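You operate a simulated robot arm through the tools that you are given. There is no shell and no other tool.

The job below is to be done with a simulated robot arm. You get a single attempt, and the scene is never put back.

## Task
Pull the blue end plug out of the cream core and stand it in the grey tray.
Fine: hold the core on the small round plate with the blue lever; loosen the lever at the end.

Only the result counts: the job must be done as asked and must still hold three seconds after the hand-in. Knocking over, shifting, dropping, spilling or breaking anything else fails it.

## Robot
A 7-joint arm with a three-finger gripper, fixed in place. Base frame: the origin is at the foot of the arm, x ahead of it, y to its left, z up; the work surface is at about z = 0.8. Readings come in m, degrees, newtons and seconds.
Its first joint turns from -166.0 to 166.0 degrees. Payload 2.69 kg.
The tool frame sits at the grasp point between the pads (the TCP): z along the fingers, y along the line on which they close. The tips reach 0.03 m beyond it. Largest opening 0.128 m; the body of the gripper starts 0.117 m behind the TCP.
Orientation is that of the tool frame in the base frame, as a unit quaternion [w, x, y, z]. With the fingers straight down and closing along the base's y, the tool's x points along the base's -x, its y along +y and its z along -z.

## Interface
- The arm moves only by the tool play_rows. Its argument "commands" is a list that holds one entry, the list of rows, each a list of 6 numbers: the shift along the tool's x, y, z in units of 250 mm (1.0 is 250 mm), then the turn, a rotation vector about the tool's x, y, z in units of 180 degrees (1.0 is 180 degrees). In form: [[[x, y, z, wx, wy, wz], ...]]. A call has 1 to 20 rows; each row is the pose to reach, as a shift and turn from the pose commanded when the call began, along the tool's axes at that moment. "gripper" is the finger opening in m, from 0 to 0.128, set as the call begins (left out, the last holds). A call with a number of a shift or a turn outside -1 to 1 is refused whole. Rows are played at 5 a second. More than 0.05 m and 8.6 degrees between two rows, or a gripper value outside its range, and nothing of the call is played. Where a pose cannot be reached the arm comes as near as it can. A force on the tool above 90 N (or 10 N above the force at the start of the call, whichever is more), or a blocked arm, ends the call early, and 0.2 s more pass. The fingers move at their own pace and stop on an object; they squeeze with about 27 N. The grip force told is the motor's: it shows also when the fingers shut on nothing. Time passes only in rows, and 0.2 s behind the last, so rows that repeat a pose let the fingers close. It gives the time, the measured TCP pose, the force on the tool (base axes), the opening and the grip force at its end, in the units of the frame above (readings bear some noise), with the torque about the TCP (base axes, N m) and any sound that the robot's microphone picked up.
- Cameras (640 x 400 px; columns grow to the right, rows downward): "scene" is fixed at [0.0504, 0.5, 1.3594]; the picture's right is [-0.10, -0.99, 0.00], its down [-0.54, 0.05, -0.84] and it looks along [0.84, -0.09, -0.54] (base axes); focal length 344 px, centre (320, 200). "wrist" rides on the gripper at [0.058, 0.054, -0.131] in the tool frame; the picture's right is [-0.68, 0.74, 0.00], its down [-0.62, -0.57, -0.55] and it looks along [-0.40, -0.37, 0.84] (tool axes); focal length 234 px, centre (320, 200). There is no depth. A picture from a camera that has moved, and an enlarged one, comes with that camera's place and axes in the base frame and with its lens.
- get_image(camera): a new picture of that camera. It takes no simulated time.
- raise_lower(by): slides the trunk up (or, below 0, down) by that many m; the arm rides with it, the base frame stays. It gives what a move gives, with no picture.
- enlarge(camera, box): a new picture of the part [left, top, right, bottom] of that camera's present view, enlarged. It takes no simulated time.
- close_job(): hands the job in; it is judged then, once.

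Nothing tells you positions but the pictures and the camera data. Unless the task says otherwise, let go and move clear before handing in.

The tools are called by a JSON object that holds its "op" and its "data". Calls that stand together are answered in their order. play_rows: Moves the arm, as the interface text tells. Its arguments: {"type":"object","properties":{"commands":{"type":"array"},"gripper":{"type":"number"}},"required":["commands"]} The other tools are called the same way: raise_lower (by) slides the trunk up or down; get_image (camera) takes a picture; enlarge (camera, box) takes an enlarged picture of a part of a camera's view; close_job () hands the job in.

At the start:

```text
clock: 0.0
tool_pos: [0.6628, 0.2192, 1.0845]
orientation: [0.0, -0.001, 1.0, 0.0]
wrist_force: [0.2, -0.1, 0.1]
ft_torque: [0.01, -0.01, 0.04]
width: 0.1282
grip_force: 0.1
trunk travel left (down, up): [-0.15, 0.2]
```

scene: 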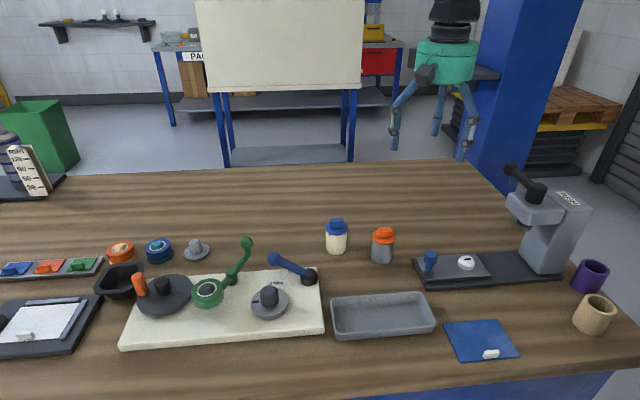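
wrist: 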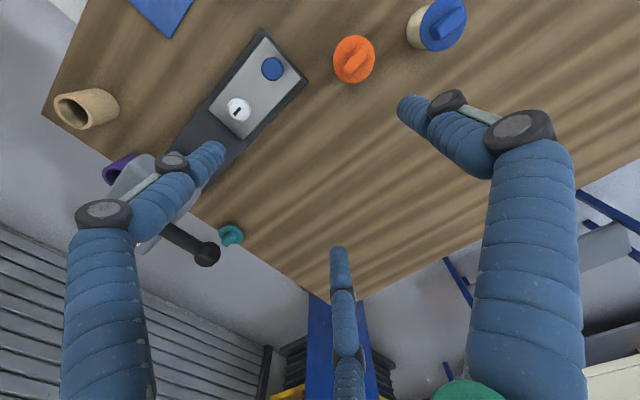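

I see a cream cylinder with a blue plug behind the cream board. The board carries a small round plate beside a blue lever, and the grey tray sits to its right. I'll enlarge the key areas before moving.

{"op": "enlarge", "data": {"camera": "scene", "box": [220, 220, 340, 340]}}

{"op": "enlarge", "data": {"camera": "scene", "box": [290, 200, 450, 350]}}

{"op": "enlarge", "data": {"camera": "scene", "box": [110, 220, 330, 355]}}

{"op": "enlarge", "data": {"camera": "wrist", "box": [320, 0, 480, 100]}}

```text
3.33 times, centred on (280, 280) of scene
camera zoom: at [0.0504, 0.5, 1.3594], right [-0.1, -0.99, 0.0], down [-0.54, 0.05, -0.84], along [0.84, -0.09, -0.54], focal length 1148 px, centre (453, -67)
```

zoom: 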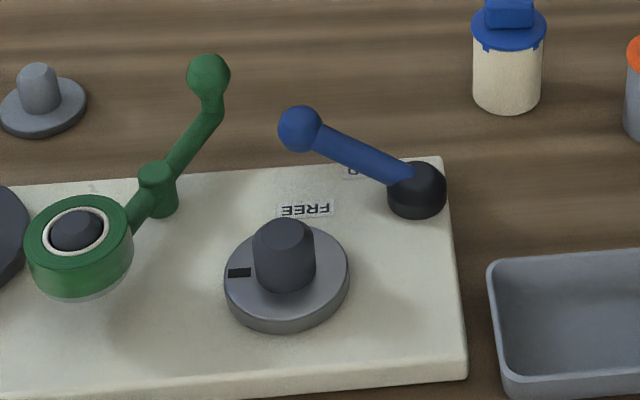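

```text
2.67 times, centred on (370, 275) of scene
camera zoom: at [0.0504, 0.5, 1.3594], right [-0.1, -0.99, 0.0], down [-0.54, 0.05, -0.84], along [0.84, -0.09, -0.54], focal length 919 px, centre (187, 0)
```

zoom: 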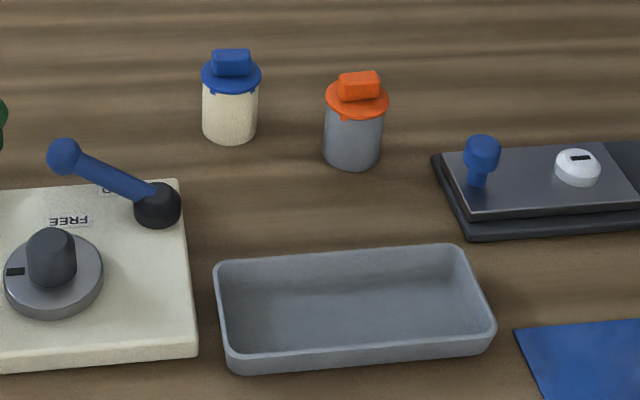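

```text
2.91 times, centred on (220, 288) of scene
camera zoom: at [0.0504, 0.5, 1.3594], right [-0.1, -0.99, 0.0], down [-0.54, 0.05, -0.84], along [0.84, -0.09, -0.54], focal length 1002 px, centre (611, -54)
```

zoom: 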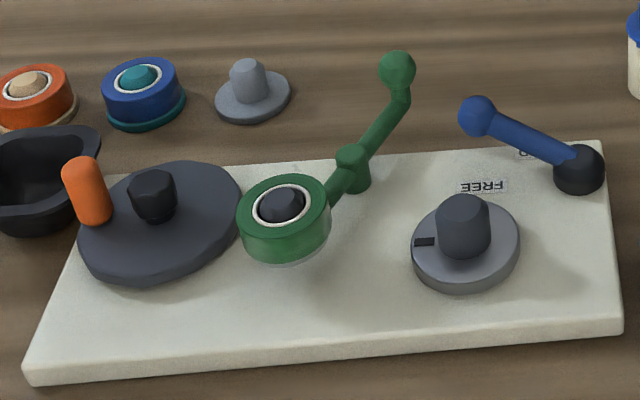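

```text
4.00 times, centred on (400, 50) of wrist
camera zoom: at [0.6032, 0.2719, 1.216], right [0.68, 0.74, 0.0], down [0.62, -0.57, 0.55], along [0.4, -0.37, -0.84], focal length 937 px, centre (0, 800)
```

zoom: 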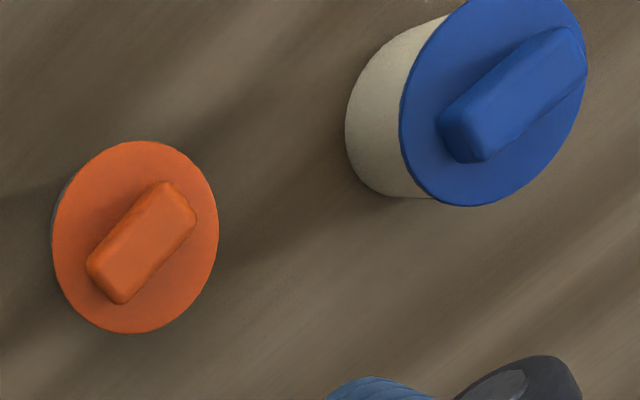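

The blue plug's bar handle runs about along base y. The core is at about (0.70, 0.39) and the plate with its post at about (0.50, 0.545). I'll move the wrist camera high over the core for a better look.

{"op": "play_rows", "data": {"commands": [[[0.047, 0.1667, 0, 0, 0, 0], [0.093, 0.333, 0, 0, 0, 0], [0.14, 0.5, 0, 0, 0, 0], [0.187, 0.667, 0, 0, 0, 0], [0.233, 0.833, 0, 0, 0, 0], [0.28, 1.0, 0, 0, 0, 0], [0.28, 1.0, 0, 0, 0, 0]]]}}

{"op": "get_image", "data": {"camera": "wrist"}}

```text
clock: 1.6
tool_pos: [0.5924, 0.4692, 1.0866]
orientation: [0.0, -0.001, 1.0, 0.001]
wrist_force: [-0.2, 0.5, -0.2]
ft_torque: [-0.03, 0.01, -0.02]
width: 0.1279
grip_force: 0.1
trunk travel left (down, up): [-0.15, 0.2]
```

```text
taken
camera wrist: at [0.5328, 0.5235, 1.2169], right [0.68, 0.74, 0.0], down [0.62, -0.56, 0.55], along [0.4, -0.37, -0.84], focal length 234 px, centre (320, 200)
```

wrist: 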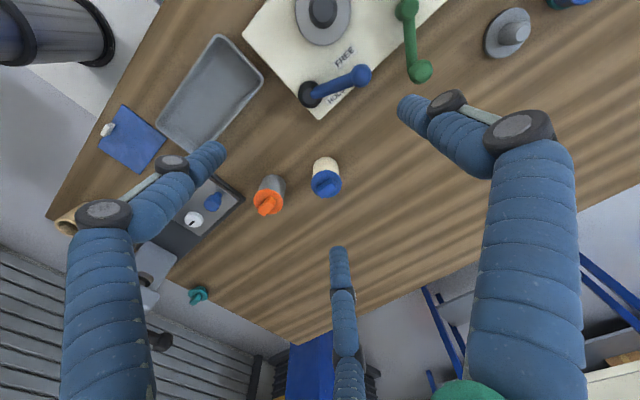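

The gripper seems to have three fingers in the wrist view, which differs from the description, so I'll check how they close. I'll also enlarge the fixture and the core.

{"op": "enlarge", "data": {"camera": "wrist", "box": [240, 0, 400, 120]}}

{"op": "enlarge", "data": {"camera": "wrist", "box": [240, 140, 360, 230]}}

{"op": "play_rows", "data": {"commands": [[[0, 0, 0, 0, 0, 0], [0, 0, 0, 0, 0, 0], [0, 0, 0, 0, 0, 0]]], "gripper": 0.03}}

{"op": "get_image", "data": {"camera": "wrist"}}

{"op": "get_image", "data": {"camera": "scene"}}

```text
3.33 times, centred on (320, 60) of wrist
camera zoom: at [0.5328, 0.5235, 1.2169], right [0.68, 0.74, 0.0], down [0.62, -0.56, 0.55], along [0.4, -0.37, -0.84], focal length 781 px, centre (320, 667)
```

zoom: 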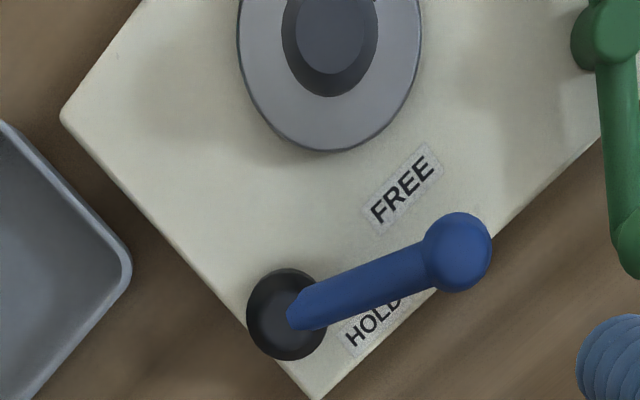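

```text
4.44 times, centred on (300, 185) of wrist
camera zoom: at [0.5328, 0.5235, 1.2169], right [0.68, 0.74, 0.0], down [0.62, -0.56, 0.55], along [0.4, -0.37, -0.84], focal length 1041 px, centre (409, 267)
```

zoom: 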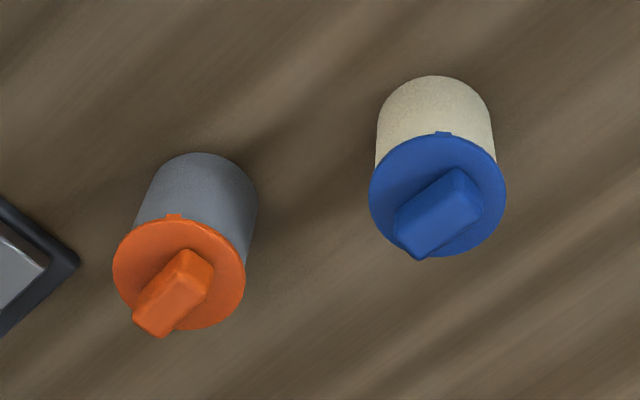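

```text
clock: 2.4
tool_pos: [0.5922, 0.468, 1.0863]
orientation: [0.0, 0.001, 1.0, 0.0]
wrist_force: [0.4, 0.3, 0.1]
ft_torque: [-0.02, 0.03, 0.0]
width: 0.0299
grip_force: 0.1
trunk travel left (down, up): [-0.15, 0.2]
```

```text
taken
camera wrist: at [0.5331, 0.5225, 1.217], right [0.68, 0.74, 0.0], down [0.62, -0.56, 0.55], along [0.4, -0.37, -0.84], focal length 234 px, centre (320, 200)
```

wrist: 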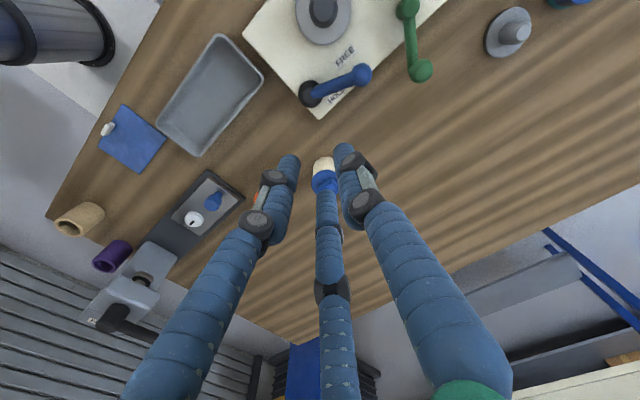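

```text
taken
```

scene: 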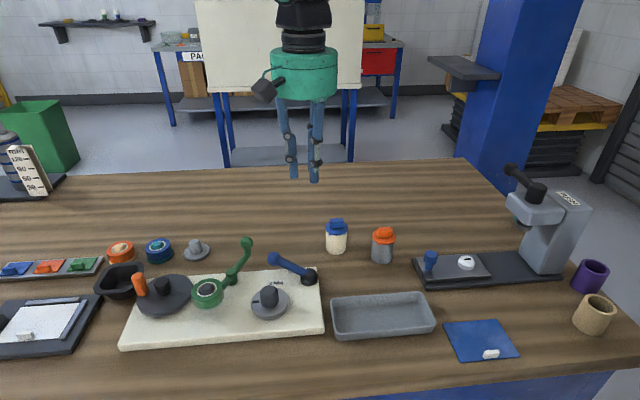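

The hand is a three-jaw type: one finger on the tool's +y and two at ±120° from it. The lever lies between the FREE and HOLD labels, so I'll move in for a close look at the fixture.

{"op": "play_rows", "data": {"commands": [[[0.106, 0.094, 0.069, 0, 0, 0], [0.211, 0.187, 0.138, 0, 0, 0], [0.317, 0.281, 0.206, 0, 0, 0], [0.422, 0.374, 0.275, 0, 0, 0], [0.528, 0.468, 0.344, 0, 0, 0], [0.528, 0.468, 0.344, 0, 0, 0]]], "gripper": 0.128}}

{"op": "get_image", "data": {"camera": "wrist"}}

{"op": "enlarge", "data": {"camera": "wrist", "box": [220, 100, 420, 240]}}

```text
clock: 3.8
tool_pos: [0.4593, 0.5862, 1.0001]
orientation: [0.0, 0.0, 1.0, 0.001]
wrist_force: [0.6, -0.6, 0.1]
ft_torque: [-0.04, -0.05, -0.02]
width: 0.128
grip_force: 0.1
trunk travel left (down, up): [-0.15, 0.2]
```

```text
taken
camera wrist: at [0.4006, 0.6392, 1.1301], right [0.68, 0.74, 0.0], down [0.62, -0.56, 0.55], along [0.4, -0.37, -0.84], focal length 234 px, centre (320, 200)
```

wrist: 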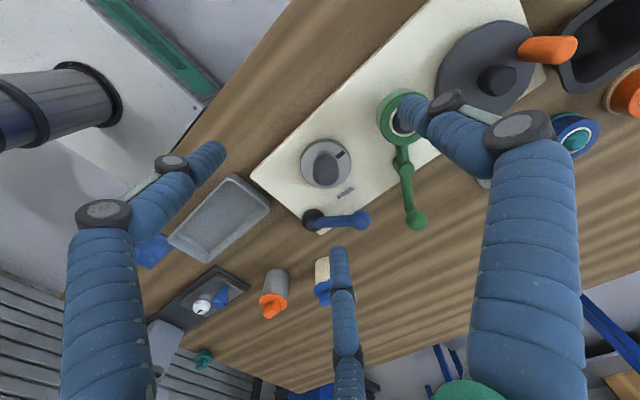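

```text
2.86 times, centred on (320, 170) of wrist
camera zoom: at [0.4006, 0.6392, 1.1301], right [0.68, 0.74, 0.0], down [0.62, -0.56, 0.55], along [0.4, -0.37, -0.84], focal length 669 px, centre (320, 286)
```

zoom: 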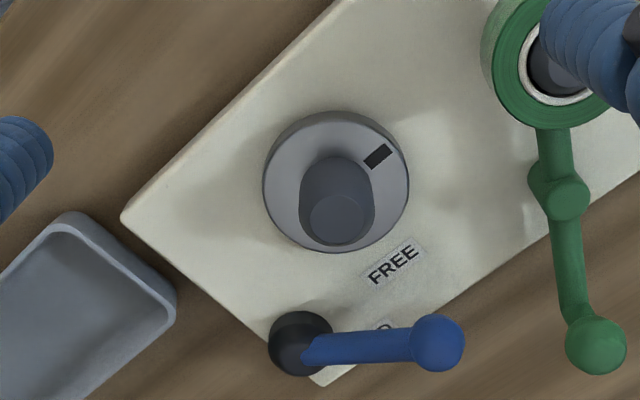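

I'll zoom in on the plug and core, the plate, and the lever from the scene camera to understand the details.

{"op": "enlarge", "data": {"camera": "scene", "box": [316, 210, 356, 260]}}

{"op": "enlarge", "data": {"camera": "scene", "box": [260, 245, 330, 295]}}

{"op": "enlarge", "data": {"camera": "scene", "box": [240, 270, 300, 325]}}

{"op": "enlarge", "data": {"camera": "wrist", "box": [280, 190, 380, 250]}}

{"op": "enlarge", "data": {"camera": "wrist", "box": [250, 240, 370, 330]}}

```text
8.00 times, centred on (336, 235) of scene
camera zoom: at [0.0504, 0.5, 1.3594], right [-0.1, -0.99, 0.0], down [-0.54, 0.05, -0.84], along [0.84, -0.09, -0.54], focal length 2756 px, centre (192, -80)
```

zoom: 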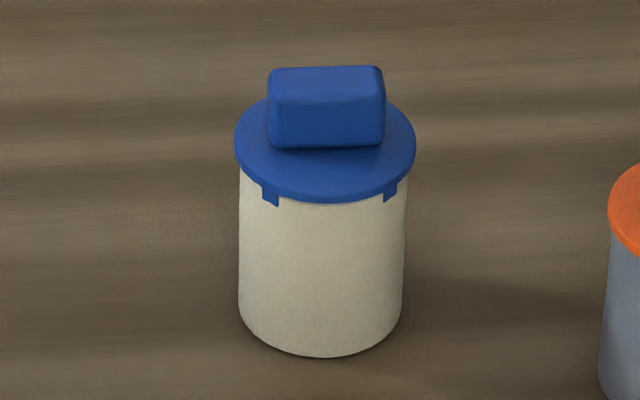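

```text
8.00 times, centred on (295, 270) of scene
camera zoom: at [0.0504, 0.5, 1.3594], right [-0.1, -0.99, 0.0], down [-0.54, 0.05, -0.84], along [0.84, -0.09, -0.54], focal length 2756 px, centre (520, -360)
```

zoom: 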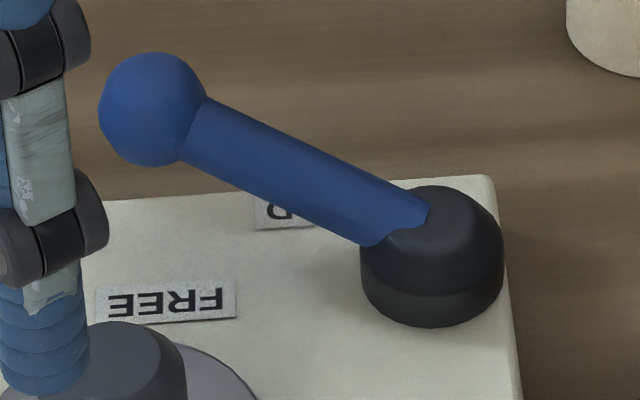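

```text
7.27 times, centred on (270, 298) of scene
camera zoom: at [0.0504, 0.5, 1.3594], right [-0.1, -0.99, 0.0], down [-0.54, 0.05, -0.84], along [0.84, -0.09, -0.54], focal length 2506 px, centre (684, -509)
```

zoom: 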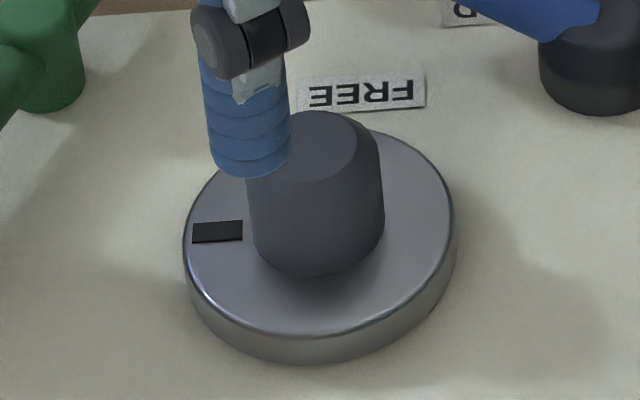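

```text
6.40 times, centred on (330, 220) of wrist
camera zoom: at [0.4006, 0.6392, 1.1301], right [0.68, 0.74, 0.0], down [0.62, -0.56, 0.55], along [0.4, -0.37, -0.84], focal length 1499 px, centre (256, 72)
```

zoom: 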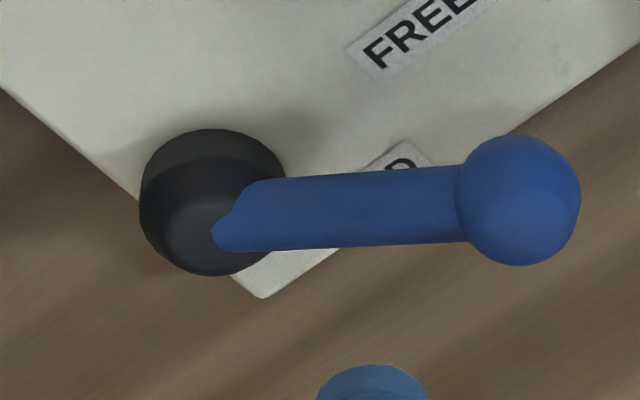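

```text
4.44 times, centred on (310, 285) of wrist
camera zoom: at [0.4006, 0.6392, 1.1301], right [0.68, 0.74, 0.0], down [0.62, -0.56, 0.55], along [0.4, -0.37, -0.84], focal length 1041 px, centre (364, -178)
```

zoom: 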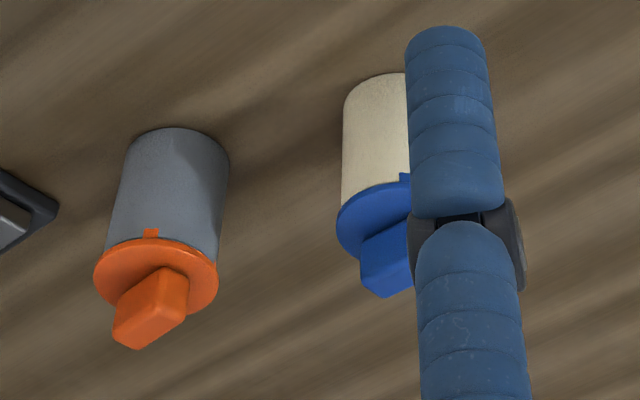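

The core is near (0.687, 0.398), with the bar running along y. The post is near (0.505, 0.545). I'll turn the tool 90° so it closes across the bar, and hover over the core.

{"op": "play_rows", "data": {"commands": [[[-0.0756, -0.0627, -0.0267, 0, 0, 0.0417], [-0.1512, -0.1253, -0.0533, 0, 0, 0.0833], [-0.2268, -0.188, -0.08, 0, 0, 0.125], [-0.3023, -0.2507, -0.1067, 0, 0, 0.1667], [-0.3779, -0.3133, -0.1333, 0, 0, 0.2083], [-0.4535, -0.376, -0.16, 0, 0, 0.25], [-0.5291, -0.4387, -0.1867, 0, 0, 0.2917], [-0.6047, -0.5013, -0.2133, 0, 0, 0.3333], [-0.6803, -0.564, -0.24, 0, 0, 0.375], [-0.7558, -0.6267, -0.2667, 0, 0, 0.4167], [-0.8314, -0.6893, -0.2933, 0, 0, 0.4583], [-0.907, -0.752, -0.32, 0, 0, 0.5], [-0.907, -0.752, -0.32, 0, 0, 0.5]]], "gripper": 0.06}}

{"op": "get_image", "data": {"camera": "wrist"}}

{"op": "get_image", "data": {"camera": "scene"}}

```text
clock: 6.6
tool_pos: [0.6873, 0.3966, 1.0789]
orientation: [0.0, 0.707, 0.707, 0.0]
wrist_force: [-0.2, -0.5, 0.5]
ft_torque: [0.03, 0.01, 0.02]
width: 0.0599
grip_force: 0.1
trunk travel left (down, up): [-0.15, 0.2]
```

```text
taken
camera wrist: at [0.7398, 0.4557, 1.2104], right [0.74, -0.68, 0.0], down [-0.57, -0.62, 0.55], along [-0.37, -0.4, -0.84], focal length 234 px, centre (320, 200)
```

wrist: 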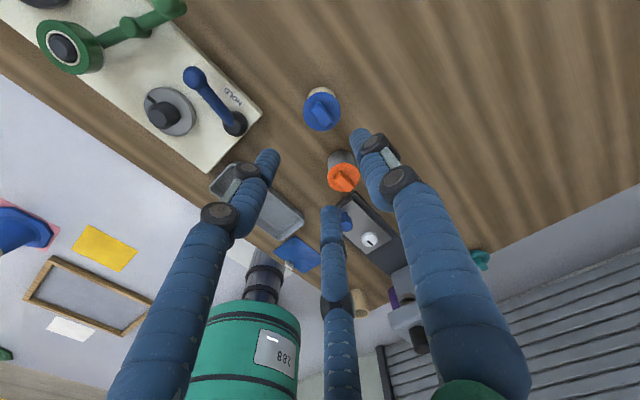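

```text
taken
```

scene: 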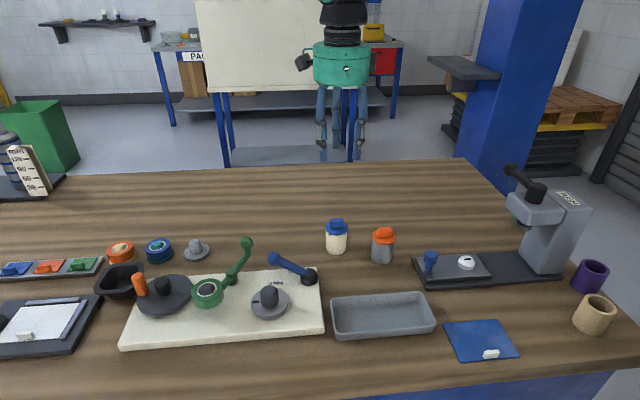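

The rotation worked. I'll zoom in on the core and the fixture from this new viewpoint to triangulate.

{"op": "enlarge", "data": {"camera": "wrist", "box": [280, 70, 380, 140]}}

{"op": "enlarge", "data": {"camera": "wrist", "box": [130, 50, 270, 170]}}

{"op": "enlarge", "data": {"camera": "scene", "box": [290, 20, 390, 180]}}

```text
5.71 times, centred on (330, 105) of wrist
camera zoom: at [0.7398, 0.4557, 1.2104], right [0.74, -0.68, 0.0], down [-0.57, -0.62, 0.55], along [-0.37, -0.4, -0.84], focal length 1338 px, centre (263, 743)
```

zoom: 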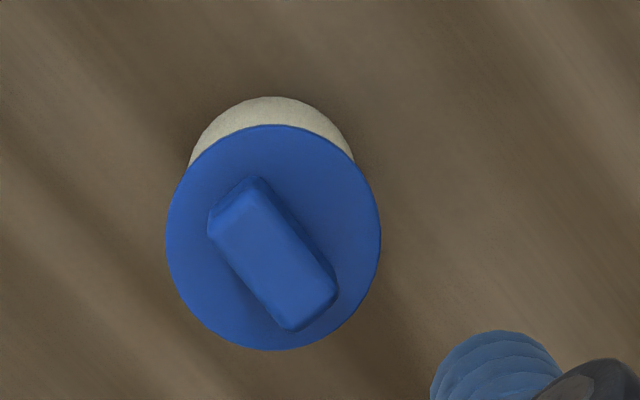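

```text
3.33 times, centred on (200, 110) of wrist
camera zoom: at [0.7398, 0.4557, 1.2104], right [0.74, -0.68, 0.0], down [-0.57, -0.62, 0.55], along [-0.37, -0.4, -0.84], focal length 781 px, centre (720, 500)
```

zoom: 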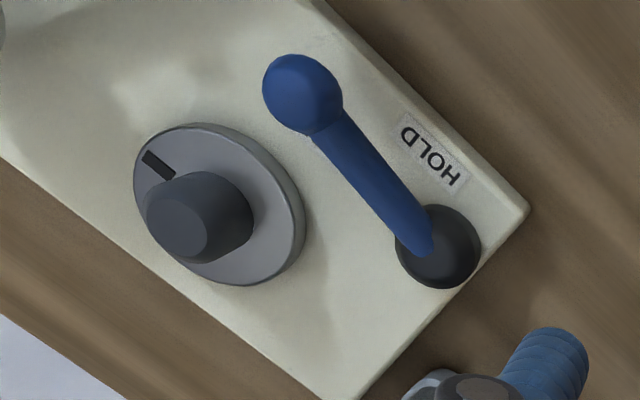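

```text
2.50 times, centred on (340, 100) of scene
camera zoom: at [0.0504, 0.5, 1.3594], right [-0.1, -0.99, 0.0], down [-0.54, 0.05, -0.84], along [0.84, -0.09, -0.54], focal length 861 px, centre (270, 450)
```

zoom: 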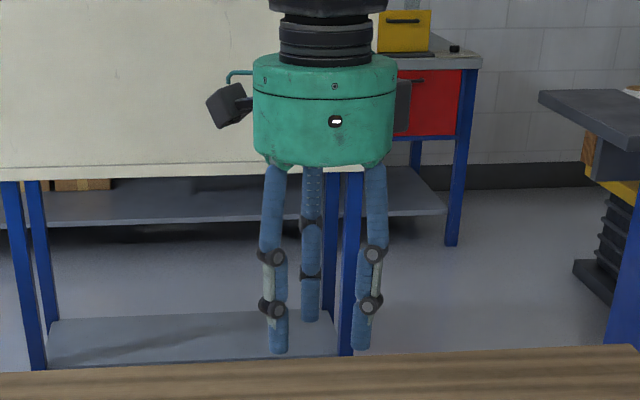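

The wrist views agree with each other: the core is near (0.6895, 0.396), the flange top near z=0.855, and the bar top near 0.874. I'll descend to just above the bar and check alignment.

{"op": "play_rows", "data": {"commands": [[[0, 0.004, 0.172, 0, 0, 0], [0, 0.008, 0.344, 0, 0, 0], [0, 0.008, 0.516, 0, 0, 0], [0, 0.008, 0.516, 0, 0, 0]]], "gripper": 0.06}}

{"op": "get_image", "data": {"camera": "wrist"}}

{"op": "enlarge", "data": {"camera": "wrist", "box": [250, 110, 390, 220]}}

{"op": "enlarge", "data": {"camera": "scene", "box": [286, 160, 386, 260]}}

```text
clock: 7.6
tool_pos: [0.6901, 0.3971, 0.9504]
orientation: [0.0, 0.708, 0.707, -0.001]
wrist_force: [0.4, -0.4, 0.1]
ft_torque: [0.02, 0.02, -0.03]
width: 0.0601
grip_force: 0.0
trunk travel left (down, up): [-0.15, 0.2]
```

```text
taken
camera wrist: at [0.7426, 0.4552, 1.0805], right [0.74, -0.68, 0.0], down [-0.57, -0.62, 0.55], along [-0.37, -0.4, -0.84], focal length 234 px, centre (320, 200)
```

wrist: 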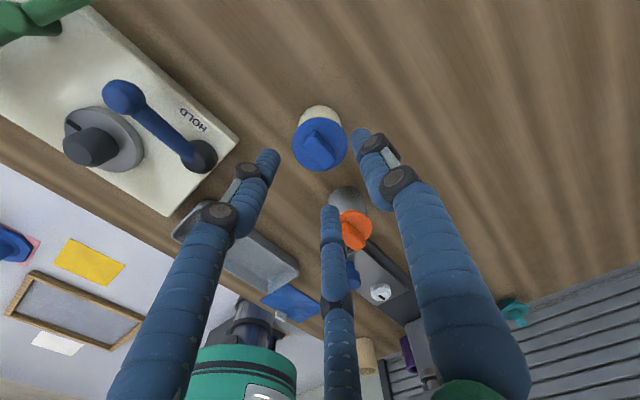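

```text
3.64 times, centred on (320, 165) of wrist
camera zoom: at [0.7426, 0.4552, 1.0805], right [0.74, -0.68, 0.0], down [-0.57, -0.62, 0.55], along [-0.37, -0.4, -0.84], focal length 852 px, centre (320, 327)
```

zoom: 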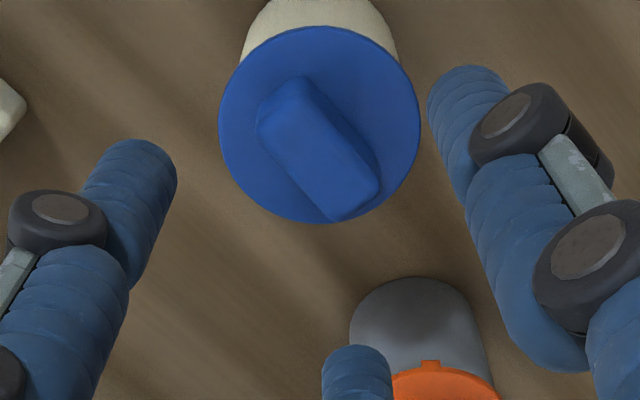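

```text
4.00 times, centred on (336, 210) of scene
camera zoom: at [0.0504, 0.5, 1.3594], right [-0.1, -0.99, 0.0], down [-0.54, 0.05, -0.84], along [0.84, -0.09, -0.54], focal length 1378 px, centre (256, 160)
```

zoom: 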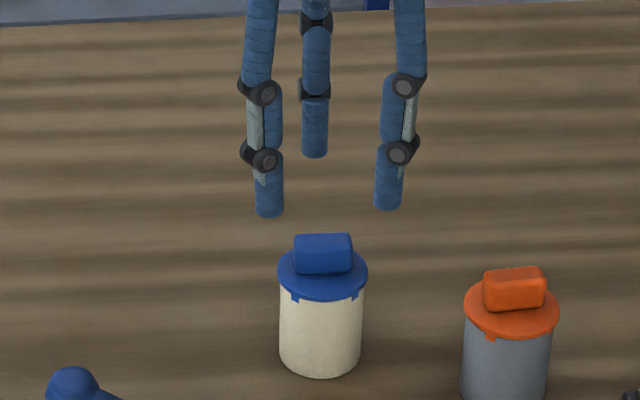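

The fingers are centred over the bar to within about 2 mm. I'll go down so the tips straddle the bar just above the flange, then close partway to see how the jaws meet it.

{"op": "play_rows", "data": {"commands": [[[-0.004, -0.006, 0.12, 0, 0, 0], [-0.004, -0.006, 0.2, 0, 0, 0], [-0.004, -0.006, 0.239, 0, 0, 0], [-0.004, -0.006, 0.239, 0, 0, 0]]], "gripper": 0.06}}

{"op": "enlarge", "data": {"camera": "wrist", "box": [250, 110, 390, 220]}}

{"op": "enlarge", "data": {"camera": "scene", "box": [286, 180, 386, 260]}}

```text
clock: 8.6
tool_pos: [0.6887, 0.3964, 0.8886]
orientation: [0.0, 0.707, 0.708, 0.0]
wrist_force: [-0.1, 0.2, 0.0]
ft_torque: [0.01, 0.02, -0.02]
width: 0.0601
grip_force: 0.1
trunk travel left (down, up): [-0.15, 0.2]
```

```text
3.64 times, centred on (320, 165) of wrist
camera zoom: at [0.7405, 0.4552, 1.0209], right [0.74, -0.68, 0.0], down [-0.56, -0.62, 0.55], along [-0.37, -0.4, -0.84], focal length 852 px, centre (320, 327)
```

zoom: 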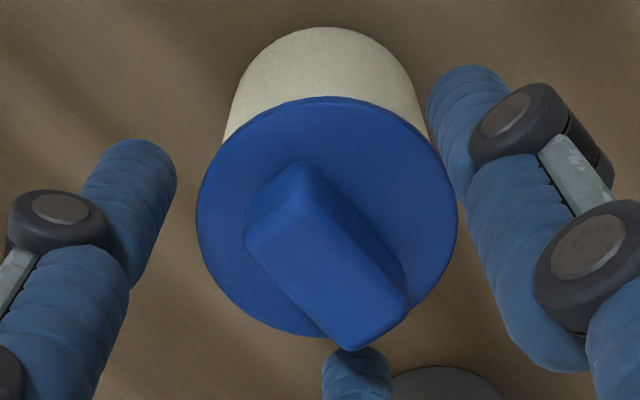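

```text
5.00 times, centred on (336, 220) of scene
camera zoom: at [0.0504, 0.5, 1.3594], right [-0.1, -0.99, 0.0], down [-0.54, 0.05, -0.84], along [0.84, -0.09, -0.54], focal length 1723 px, centre (240, 100)
```

zoom: 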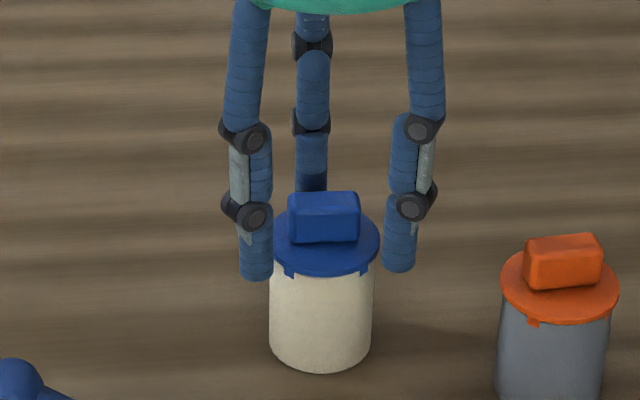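

The tips look about level with the flange edge. I'll raise 6 mm and then close to 0.04 to check that they clear the flange.

{"op": "play_rows", "data": {"commands": [[[0, 0, -0.024, 0, 0, 0], [0, 0, -0.024, 0, 0, 0]]], "gripper": 0.06}}

{"op": "play_rows", "data": {"commands": [[[0, 0, 0, 0, 0, 0], [0, 0, 0, 0, 0, 0]]], "gripper": 0.04}}

{"op": "enlarge", "data": {"camera": "wrist", "box": [250, 110, 390, 220]}}

{"op": "enlarge", "data": {"camera": "scene", "box": [306, 200, 366, 260]}}

```text
clock: 9.2
tool_pos: [0.6889, 0.3962, 0.8952]
orientation: [0.0, 0.707, 0.707, -0.001]
wrist_force: [0.9, 0.6, 0.4]
ft_torque: [-0.03, -0.01, -0.01]
width: 0.0599
grip_force: 0.1
trunk travel left (down, up): [-0.15, 0.2]
```

```text
clock: 9.8
tool_pos: [0.6883, 0.3958, 0.896]
orientation: [0.0, 0.707, 0.708, -0.001]
wrist_force: [-0.2, 0.3, 0.2]
ft_torque: [0.03, -0.03, 0.01]
width: 0.0401
grip_force: 0.0
trunk travel left (down, up): [-0.15, 0.2]
```

```text
3.64 times, centred on (320, 165) of wrist
camera zoom: at [0.7408, 0.4549, 1.0268], right [0.74, -0.68, 0.0], down [-0.56, -0.62, 0.55], along [-0.37, -0.4, -0.84], focal length 852 px, centre (320, 327)
```

zoom: 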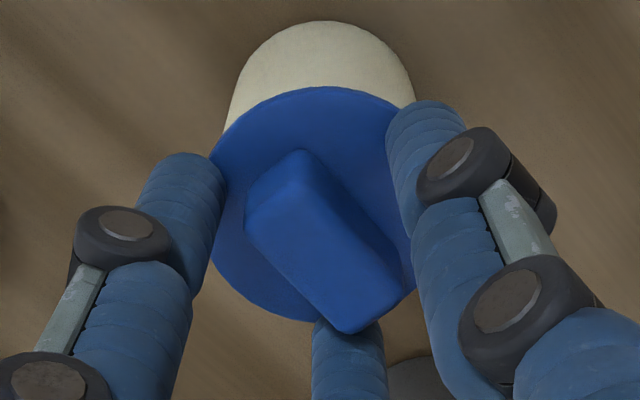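

```text
6.67 times, centred on (336, 230) of scene
camera zoom: at [0.0504, 0.5, 1.3594], right [-0.1, -0.99, 0.0], down [-0.54, 0.05, -0.84], along [0.84, -0.09, -0.54], focal length 2297 px, centre (213, 0)
```

zoom: 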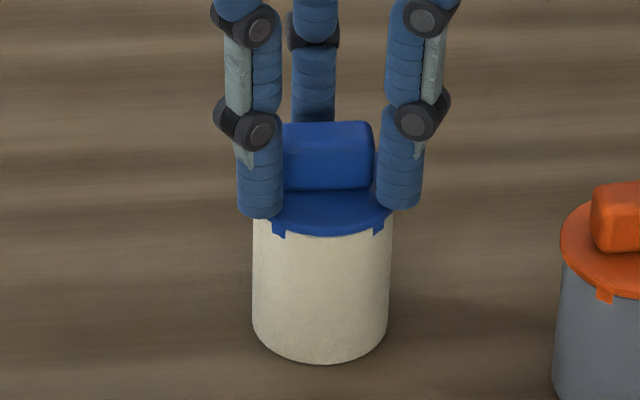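

The tips clear the flange. I'll close further to 0.026: two parallel pads would stay clear of the bar, while three jaws would touch it. That tells me how the grip really works.

{"op": "play_rows", "data": {"commands": [[[0, 0, 0, 0, 0, 0], [0, 0, 0, 0, 0, 0]]], "gripper": 0.026}}

{"op": "enlarge", "data": {"camera": "wrist", "box": [250, 110, 390, 220]}}

{"op": "enlarge", "data": {"camera": "scene", "box": [306, 200, 366, 260]}}

```text
clock: 10.4
tool_pos: [0.6881, 0.3964, 0.8954]
orientation: [0.0, 0.708, 0.707, 0.0]
wrist_force: [0.3, -0.1, 0.0]
ft_torque: [0.01, 0.01, 0.0]
width: 0.0271
grip_force: 8.1
trunk travel left (down, up): [-0.15, 0.2]
```

```text
3.64 times, centred on (320, 165) of wrist
camera zoom: at [0.7408, 0.4549, 1.0266], right [0.74, -0.68, 0.0], down [-0.56, -0.62, 0.55], along [-0.37, -0.4, -0.84], focal length 852 px, centre (320, 327)
```

zoom: 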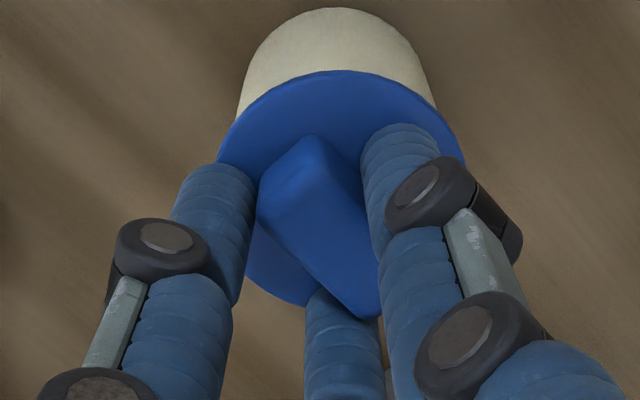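

```text
6.67 times, centred on (336, 230) of scene
camera zoom: at [0.0504, 0.5, 1.3594], right [-0.1, -0.99, 0.0], down [-0.54, 0.05, -0.84], along [0.84, -0.09, -0.54], focal length 2297 px, centre (213, 0)
```

zoom: 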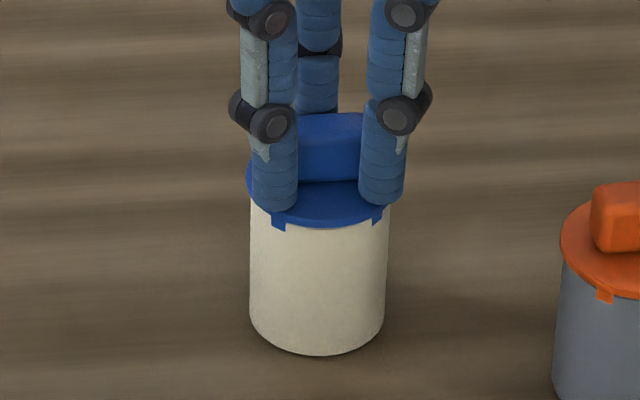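

The hand really is three-jaw: the core slid about 4 mm in +x as the jaws met the bar. Three jaws suit the round flange better, because they self-centre with three contacts. I'll open, re-centre and go down around the flange rim.

{"op": "play_rows", "data": {"commands": [[[0, 0, 0, 0, 0, 0], [0, 0, 0, 0, 0, 0]]], "gripper": 0.072}}

{"op": "enlarge", "data": {"camera": "wrist", "box": [250, 110, 390, 220]}}

{"op": "enlarge", "data": {"camera": "scene", "box": [306, 200, 366, 260]}}

```text
clock: 11.0
tool_pos: [0.6893, 0.396, 0.8976]
orientation: [0.0, 0.707, 0.707, 0.0]
wrist_force: [1.1, 0.1, -0.2]
ft_torque: [0.01, -0.02, 0.0]
width: 0.0722
grip_force: 0.1
trunk travel left (down, up): [-0.15, 0.2]
```

```text
3.64 times, centred on (320, 165) of wrist
camera zoom: at [0.7408, 0.4549, 1.0268], right [0.74, -0.68, 0.0], down [-0.57, -0.62, 0.55], along [-0.37, -0.4, -0.84], focal length 852 px, centre (320, 327)
```

zoom: 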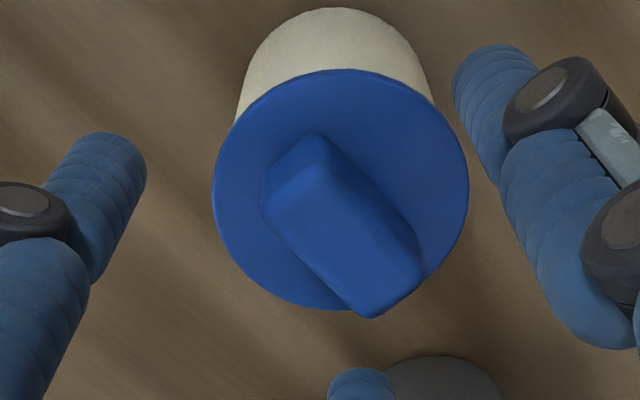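

```text
6.67 times, centred on (336, 230) of scene
camera zoom: at [0.0504, 0.5, 1.3594], right [-0.1, -0.99, 0.0], down [-0.54, 0.05, -0.84], along [0.84, -0.09, -0.54], focal length 2297 px, centre (213, 0)
```

zoom: 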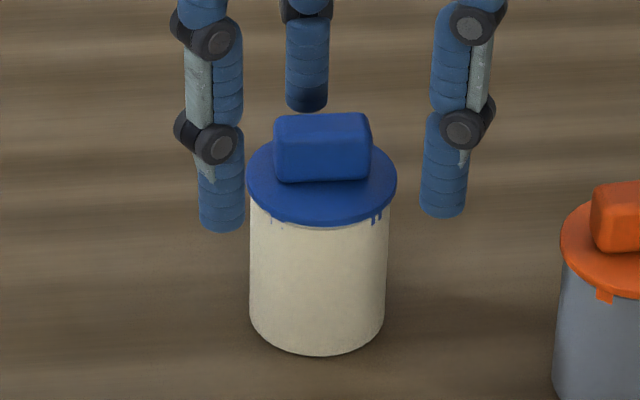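

The lugs under the flange look different now, so I'll zoom in further.

{"op": "enlarge", "data": {"camera": "scene", "box": [321, 212, 351, 242]}}

{"op": "enlarge", "data": {"camera": "wrist", "box": [290, 110, 360, 160]}}

```text
13.33 times, centred on (336, 227) of scene
camera zoom: at [0.0504, 0.5, 1.3594], right [-0.1, -0.99, 0.0], down [-0.54, 0.05, -0.84], along [0.84, -0.09, -0.54], focal length 4594 px, centre (107, -160)
```

zoom: 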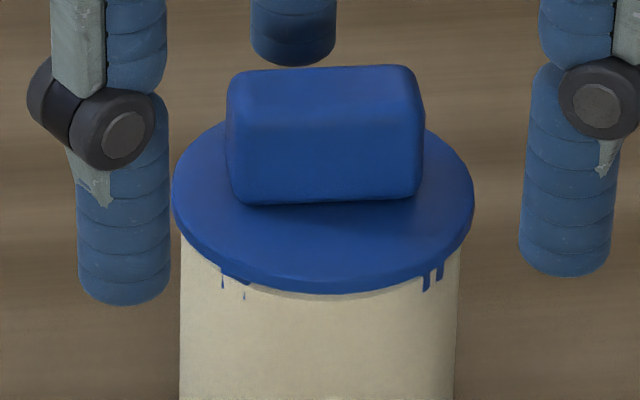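

```text
8.00 times, centred on (325, 135) of wrist
camera zoom: at [0.7408, 0.4549, 1.0268], right [0.74, -0.68, 0.0], down [-0.57, -0.62, 0.55], along [-0.37, -0.4, -0.84], focal length 1873 px, centre (280, 720)
```

zoom: 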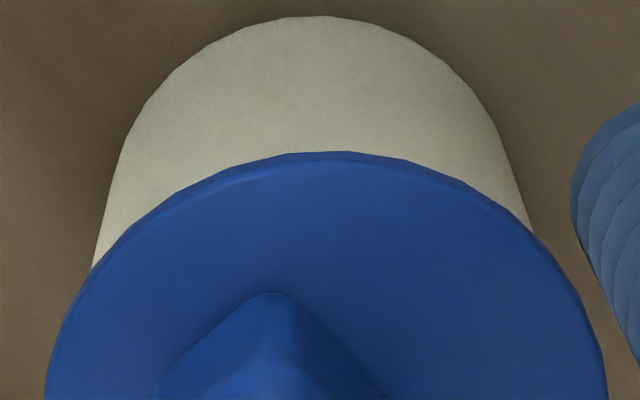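

The plug has only a little play in the core, and the flange centre is now near (0.693, 0.3965). I'll move over it, descend around the rim and check.

{"op": "play_rows", "data": {"commands": [[[0, 0.02, 0, 0, 0, 0], [0, 0.02, 0.04, 0, 0, 0], [0, 0.02, 0.072, 0, 0, 0], [0, 0.02, 0.072, 0, 0, 0]]], "gripper": 0.072}}

{"op": "enlarge", "data": {"camera": "wrist", "box": [250, 110, 390, 220]}}

{"op": "enlarge", "data": {"camera": "scene", "box": [306, 200, 366, 260]}}

```text
clock: 12.0
tool_pos: [0.6927, 0.3952, 0.8783]
orientation: [0.0, 0.708, 0.706, 0.0]
wrist_force: [-0.5, 0.8, -0.2]
ft_torque: [0.01, 0.01, 0.02]
width: 0.072
grip_force: 0.1
trunk travel left (down, up): [-0.15, 0.2]
```

```text
3.64 times, centred on (320, 165) of wrist
camera zoom: at [0.7456, 0.4548, 1.0091], right [0.74, -0.68, 0.0], down [-0.57, -0.62, 0.55], along [-0.37, -0.4, -0.84], focal length 852 px, centre (320, 327)
```

zoom: 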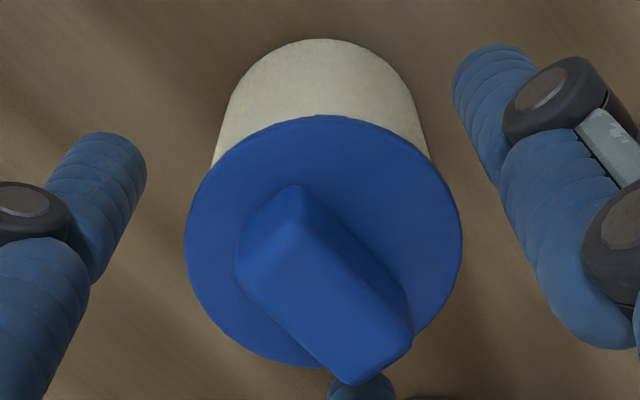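

```text
6.67 times, centred on (336, 230) of scene
camera zoom: at [0.0504, 0.5, 1.3594], right [-0.1, -0.99, 0.0], down [-0.54, 0.05, -0.84], along [0.84, -0.09, -0.54], focal length 2297 px, centre (213, 0)
```

zoom: 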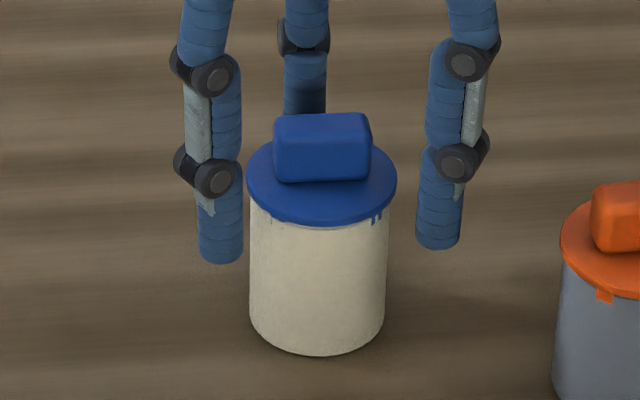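

The fingers are well centred around the rim. I'll close on the flange now.

{"op": "play_rows", "data": {"commands": [[[0, 0, 0, 0, 0, 0], [0, 0, 0, 0, 0, 0], [0, 0, 0, 0, 0, 0]]], "gripper": 0.04}}

{"op": "enlarge", "data": {"camera": "wrist", "box": [250, 110, 390, 220]}}

{"op": "enlarge", "data": {"camera": "scene", "box": [306, 200, 366, 260]}}

```text
clock: 12.8
tool_pos: [0.6927, 0.3956, 0.8779]
orientation: [0.0, 0.707, 0.707, 0.0]
wrist_force: [0.8, 1.0, 0.6]
ft_torque: [0.01, -0.01, 0.01]
width: 0.0504
grip_force: 27.1
trunk travel left (down, up): [-0.15, 0.2]
```

```text
3.64 times, centred on (320, 165) of wrist
camera zoom: at [0.7455, 0.4548, 1.0092], right [0.74, -0.68, 0.0], down [-0.57, -0.62, 0.55], along [-0.37, -0.4, -0.84], focal length 852 px, centre (320, 327)
```

zoom: 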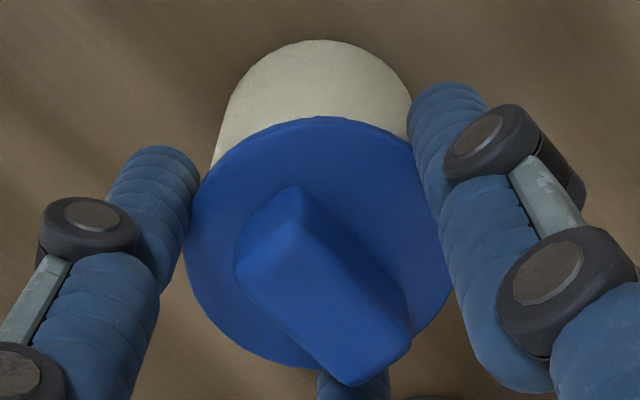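

```text
6.67 times, centred on (336, 230) of scene
camera zoom: at [0.0504, 0.5, 1.3594], right [-0.1, -0.99, 0.0], down [-0.54, 0.05, -0.84], along [0.84, -0.09, -0.54], focal length 2297 px, centre (213, 0)
```

zoom: 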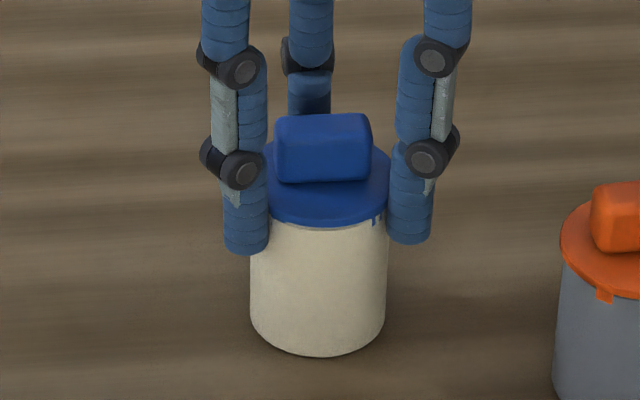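

It is gripped at 27 N with width 0.0504. I'll lift 1.5 cm and check that the core comes along with the plug.

{"op": "play_rows", "data": {"commands": [[[0, 0, -0.02, 0, 0, 0], [0, 0, -0.04, 0, 0, 0], [0, 0, -0.06, 0, 0, 0], [0, 0, -0.06, 0, 0, 0]]]}}

{"op": "enlarge", "data": {"camera": "wrist", "box": [250, 110, 390, 220]}}

{"op": "enlarge", "data": {"camera": "scene", "box": [306, 200, 366, 260]}}

```text
clock: 13.8
tool_pos: [0.6941, 0.3962, 0.8933]
orientation: [0.0, 0.708, 0.707, 0.0]
wrist_force: [-1.0, -0.5, -0.5]
ft_torque: [0.0, 0.0, -0.02]
width: 0.0506
grip_force: 26.8
trunk travel left (down, up): [-0.15, 0.2]
```

```text
3.64 times, centred on (320, 165) of wrist
camera zoom: at [0.7454, 0.4546, 1.0243], right [0.74, -0.68, 0.0], down [-0.56, -0.62, 0.55], along [-0.37, -0.4, -0.84], focal length 852 px, centre (320, 327)
```

zoom: 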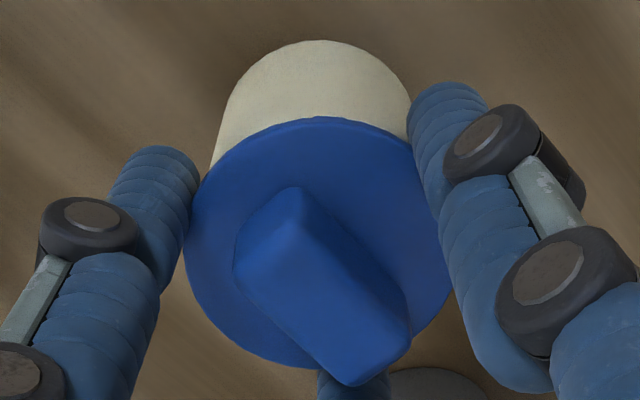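

```text
6.67 times, centred on (336, 230) of scene
camera zoom: at [0.0504, 0.5, 1.3594], right [-0.1, -0.99, 0.0], down [-0.54, 0.05, -0.84], along [0.84, -0.09, -0.54], focal length 2297 px, centre (213, 0)
```

zoom: 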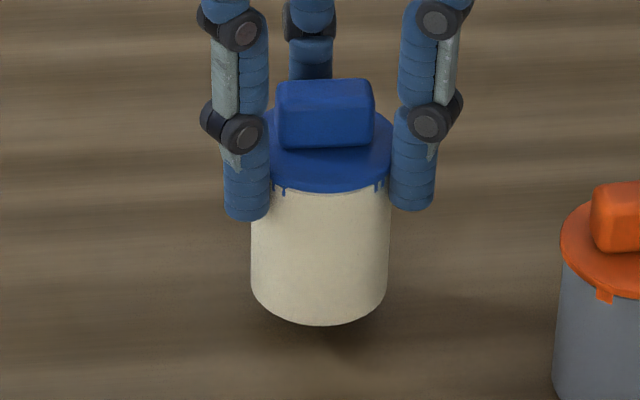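

The core and plug came up together. I'll raise to a safe carry height and move over the post.

{"op": "play_rows", "data": {"commands": [[[0, 0, -0.14, 0, 0, 0], [0, 0, -0.28, 0, 0, 0], [0, 0, -0.42, 0, 0, 0], [0, 0, -0.588, 0, 0, 0], [0.079, -0.093, -0.588, 0, 0, 0], [0.158, -0.186, -0.588, 0, 0, 0], [0.237, -0.279, -0.588, 0, 0, 0], [0.316, -0.372, -0.588, 0, 0, 0], [0.395, -0.465, -0.588, 0, 0, 0], [0.474, -0.558, -0.588, 0, 0, 0], [0.553, -0.651, -0.588, 0, 0, 0], [0.632, -0.744, -0.588, 0, 0, 0], [0.632, -0.744, -0.588, 0, 0, 0], [0.632, -0.744, -0.588, 0, 0, 0]]]}}

{"op": "get_image", "data": {"camera": "wrist"}}

{"op": "get_image", "data": {"camera": "scene"}}

{"op": "enlarge", "data": {"camera": "scene", "box": [220, 180, 320, 330]}}

{"op": "enlarge", "data": {"camera": "wrist", "box": [220, 60, 420, 200]}}

```text
clock: 16.8
tool_pos: [0.5075, 0.5546, 1.04]
orientation: [0.0, 0.707, 0.707, 0.0]
wrist_force: [0.0, 0.4, -1.2]
ft_torque: [-0.01, 0.01, -0.02]
width: 0.0503
grip_force: 27.1
trunk travel left (down, up): [-0.15, 0.2]
```

```text
taken
camera wrist: at [0.5593, 0.6128, 1.1705], right [0.74, -0.68, 0.0], down [-0.57, -0.62, 0.55], along [-0.37, -0.4, -0.84], focal length 234 px, centre (320, 200)
```

wrist: 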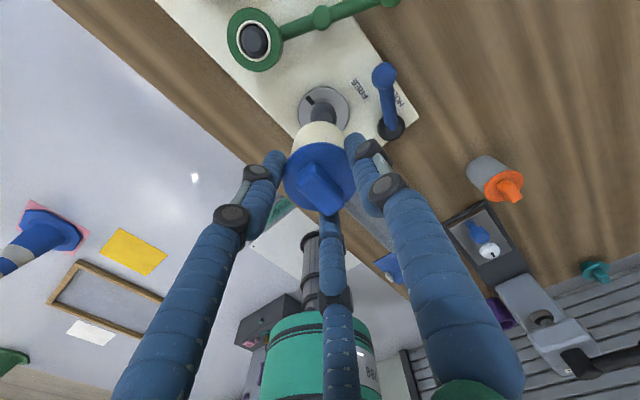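

```text
taken
```

scene: 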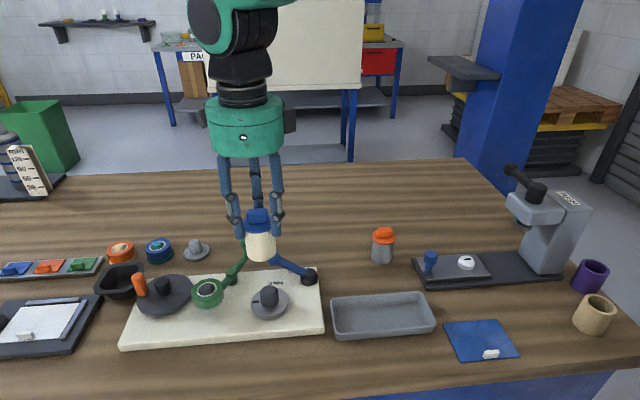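

```text
2.67 times, centred on (270, 255) of scene
camera zoom: at [0.0504, 0.5, 1.3594], right [-0.1, -0.99, 0.0], down [-0.54, 0.05, -0.84], along [0.84, -0.09, -0.54], focal length 919 px, centre (453, 53)
```

zoom: 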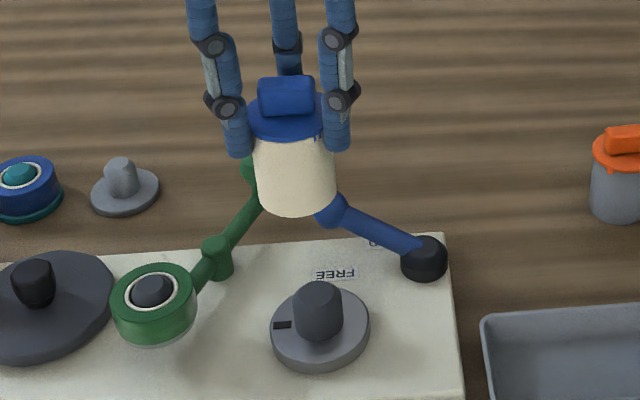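

```text
2.86 times, centred on (320, 130) of wrist
camera zoom: at [0.5593, 0.6128, 1.1705], right [0.74, -0.68, 0.0], down [-0.57, -0.62, 0.55], along [-0.37, -0.4, -0.84], focal length 669 px, centre (320, 400)
```

zoom: 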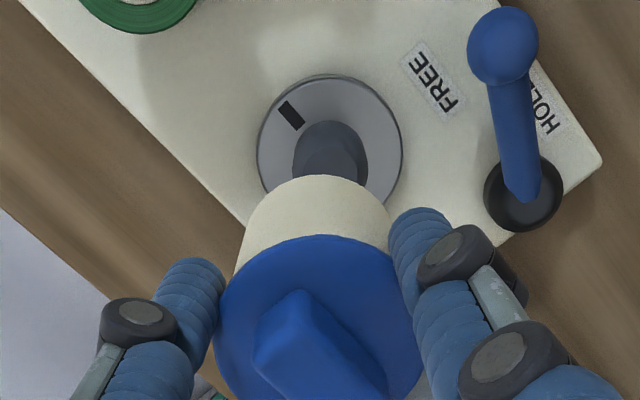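

Combining the views, the post axis is near (0.510, 0.549) with its top at about z=0.866. The core bottom is about 0.076 below the TCP. I'll lower to just above the post and compare in both views.

{"op": "play_rows", "data": {"commands": [[[-0.024, 0.012, 0, 0, 0, 0], [-0.024, 0.012, 0.11, 0, 0, 0], [-0.024, 0.012, 0.22, 0, 0, 0], [-0.024, 0.012, 0.32, 0, 0, 0], [-0.024, 0.012, 0.32, 0, 0, 0]]]}}

{"op": "enlarge", "data": {"camera": "scene", "box": [230, 230, 310, 330]}}

{"op": "enlarge", "data": {"camera": "wrist", "box": [250, 60, 400, 170]}}

```text
clock: 18.0
tool_pos: [0.5086, 0.5487, 0.9601]
orientation: [0.001, 0.708, 0.707, 0.0]
wrist_force: [0.4, -0.2, -0.3]
ft_torque: [-0.02, 0.03, 0.02]
width: 0.0505
grip_force: 27.1
trunk travel left (down, up): [-0.15, 0.2]
```

```text
4.00 times, centred on (270, 280) of scene
camera zoom: at [0.0504, 0.5, 1.3594], right [-0.1, -0.99, 0.0], down [-0.54, 0.05, -0.84], along [0.84, -0.09, -0.54], focal length 1378 px, centre (520, -120)
```

zoom: 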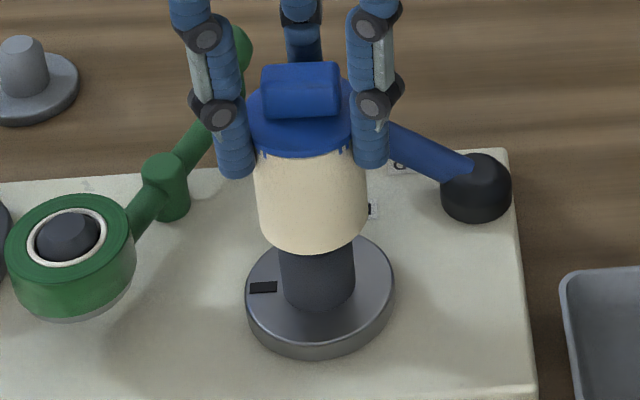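

```text
3.64 times, centred on (325, 115) of wrist
camera zoom: at [0.5621, 0.6075, 1.0903], right [0.74, -0.68, 0.0], down [-0.57, -0.62, 0.55], along [-0.37, -0.4, -0.84], focal length 852 px, centre (302, 509)
```

zoom: 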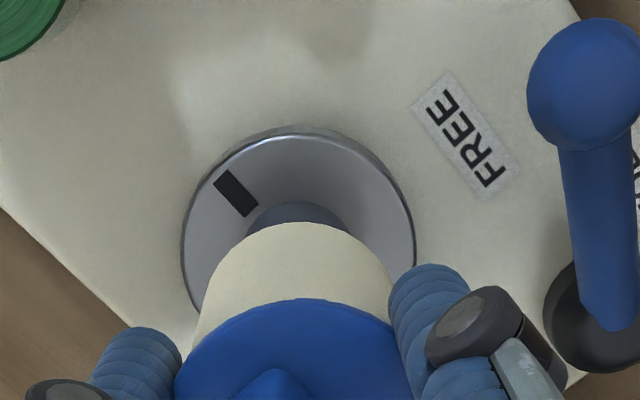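

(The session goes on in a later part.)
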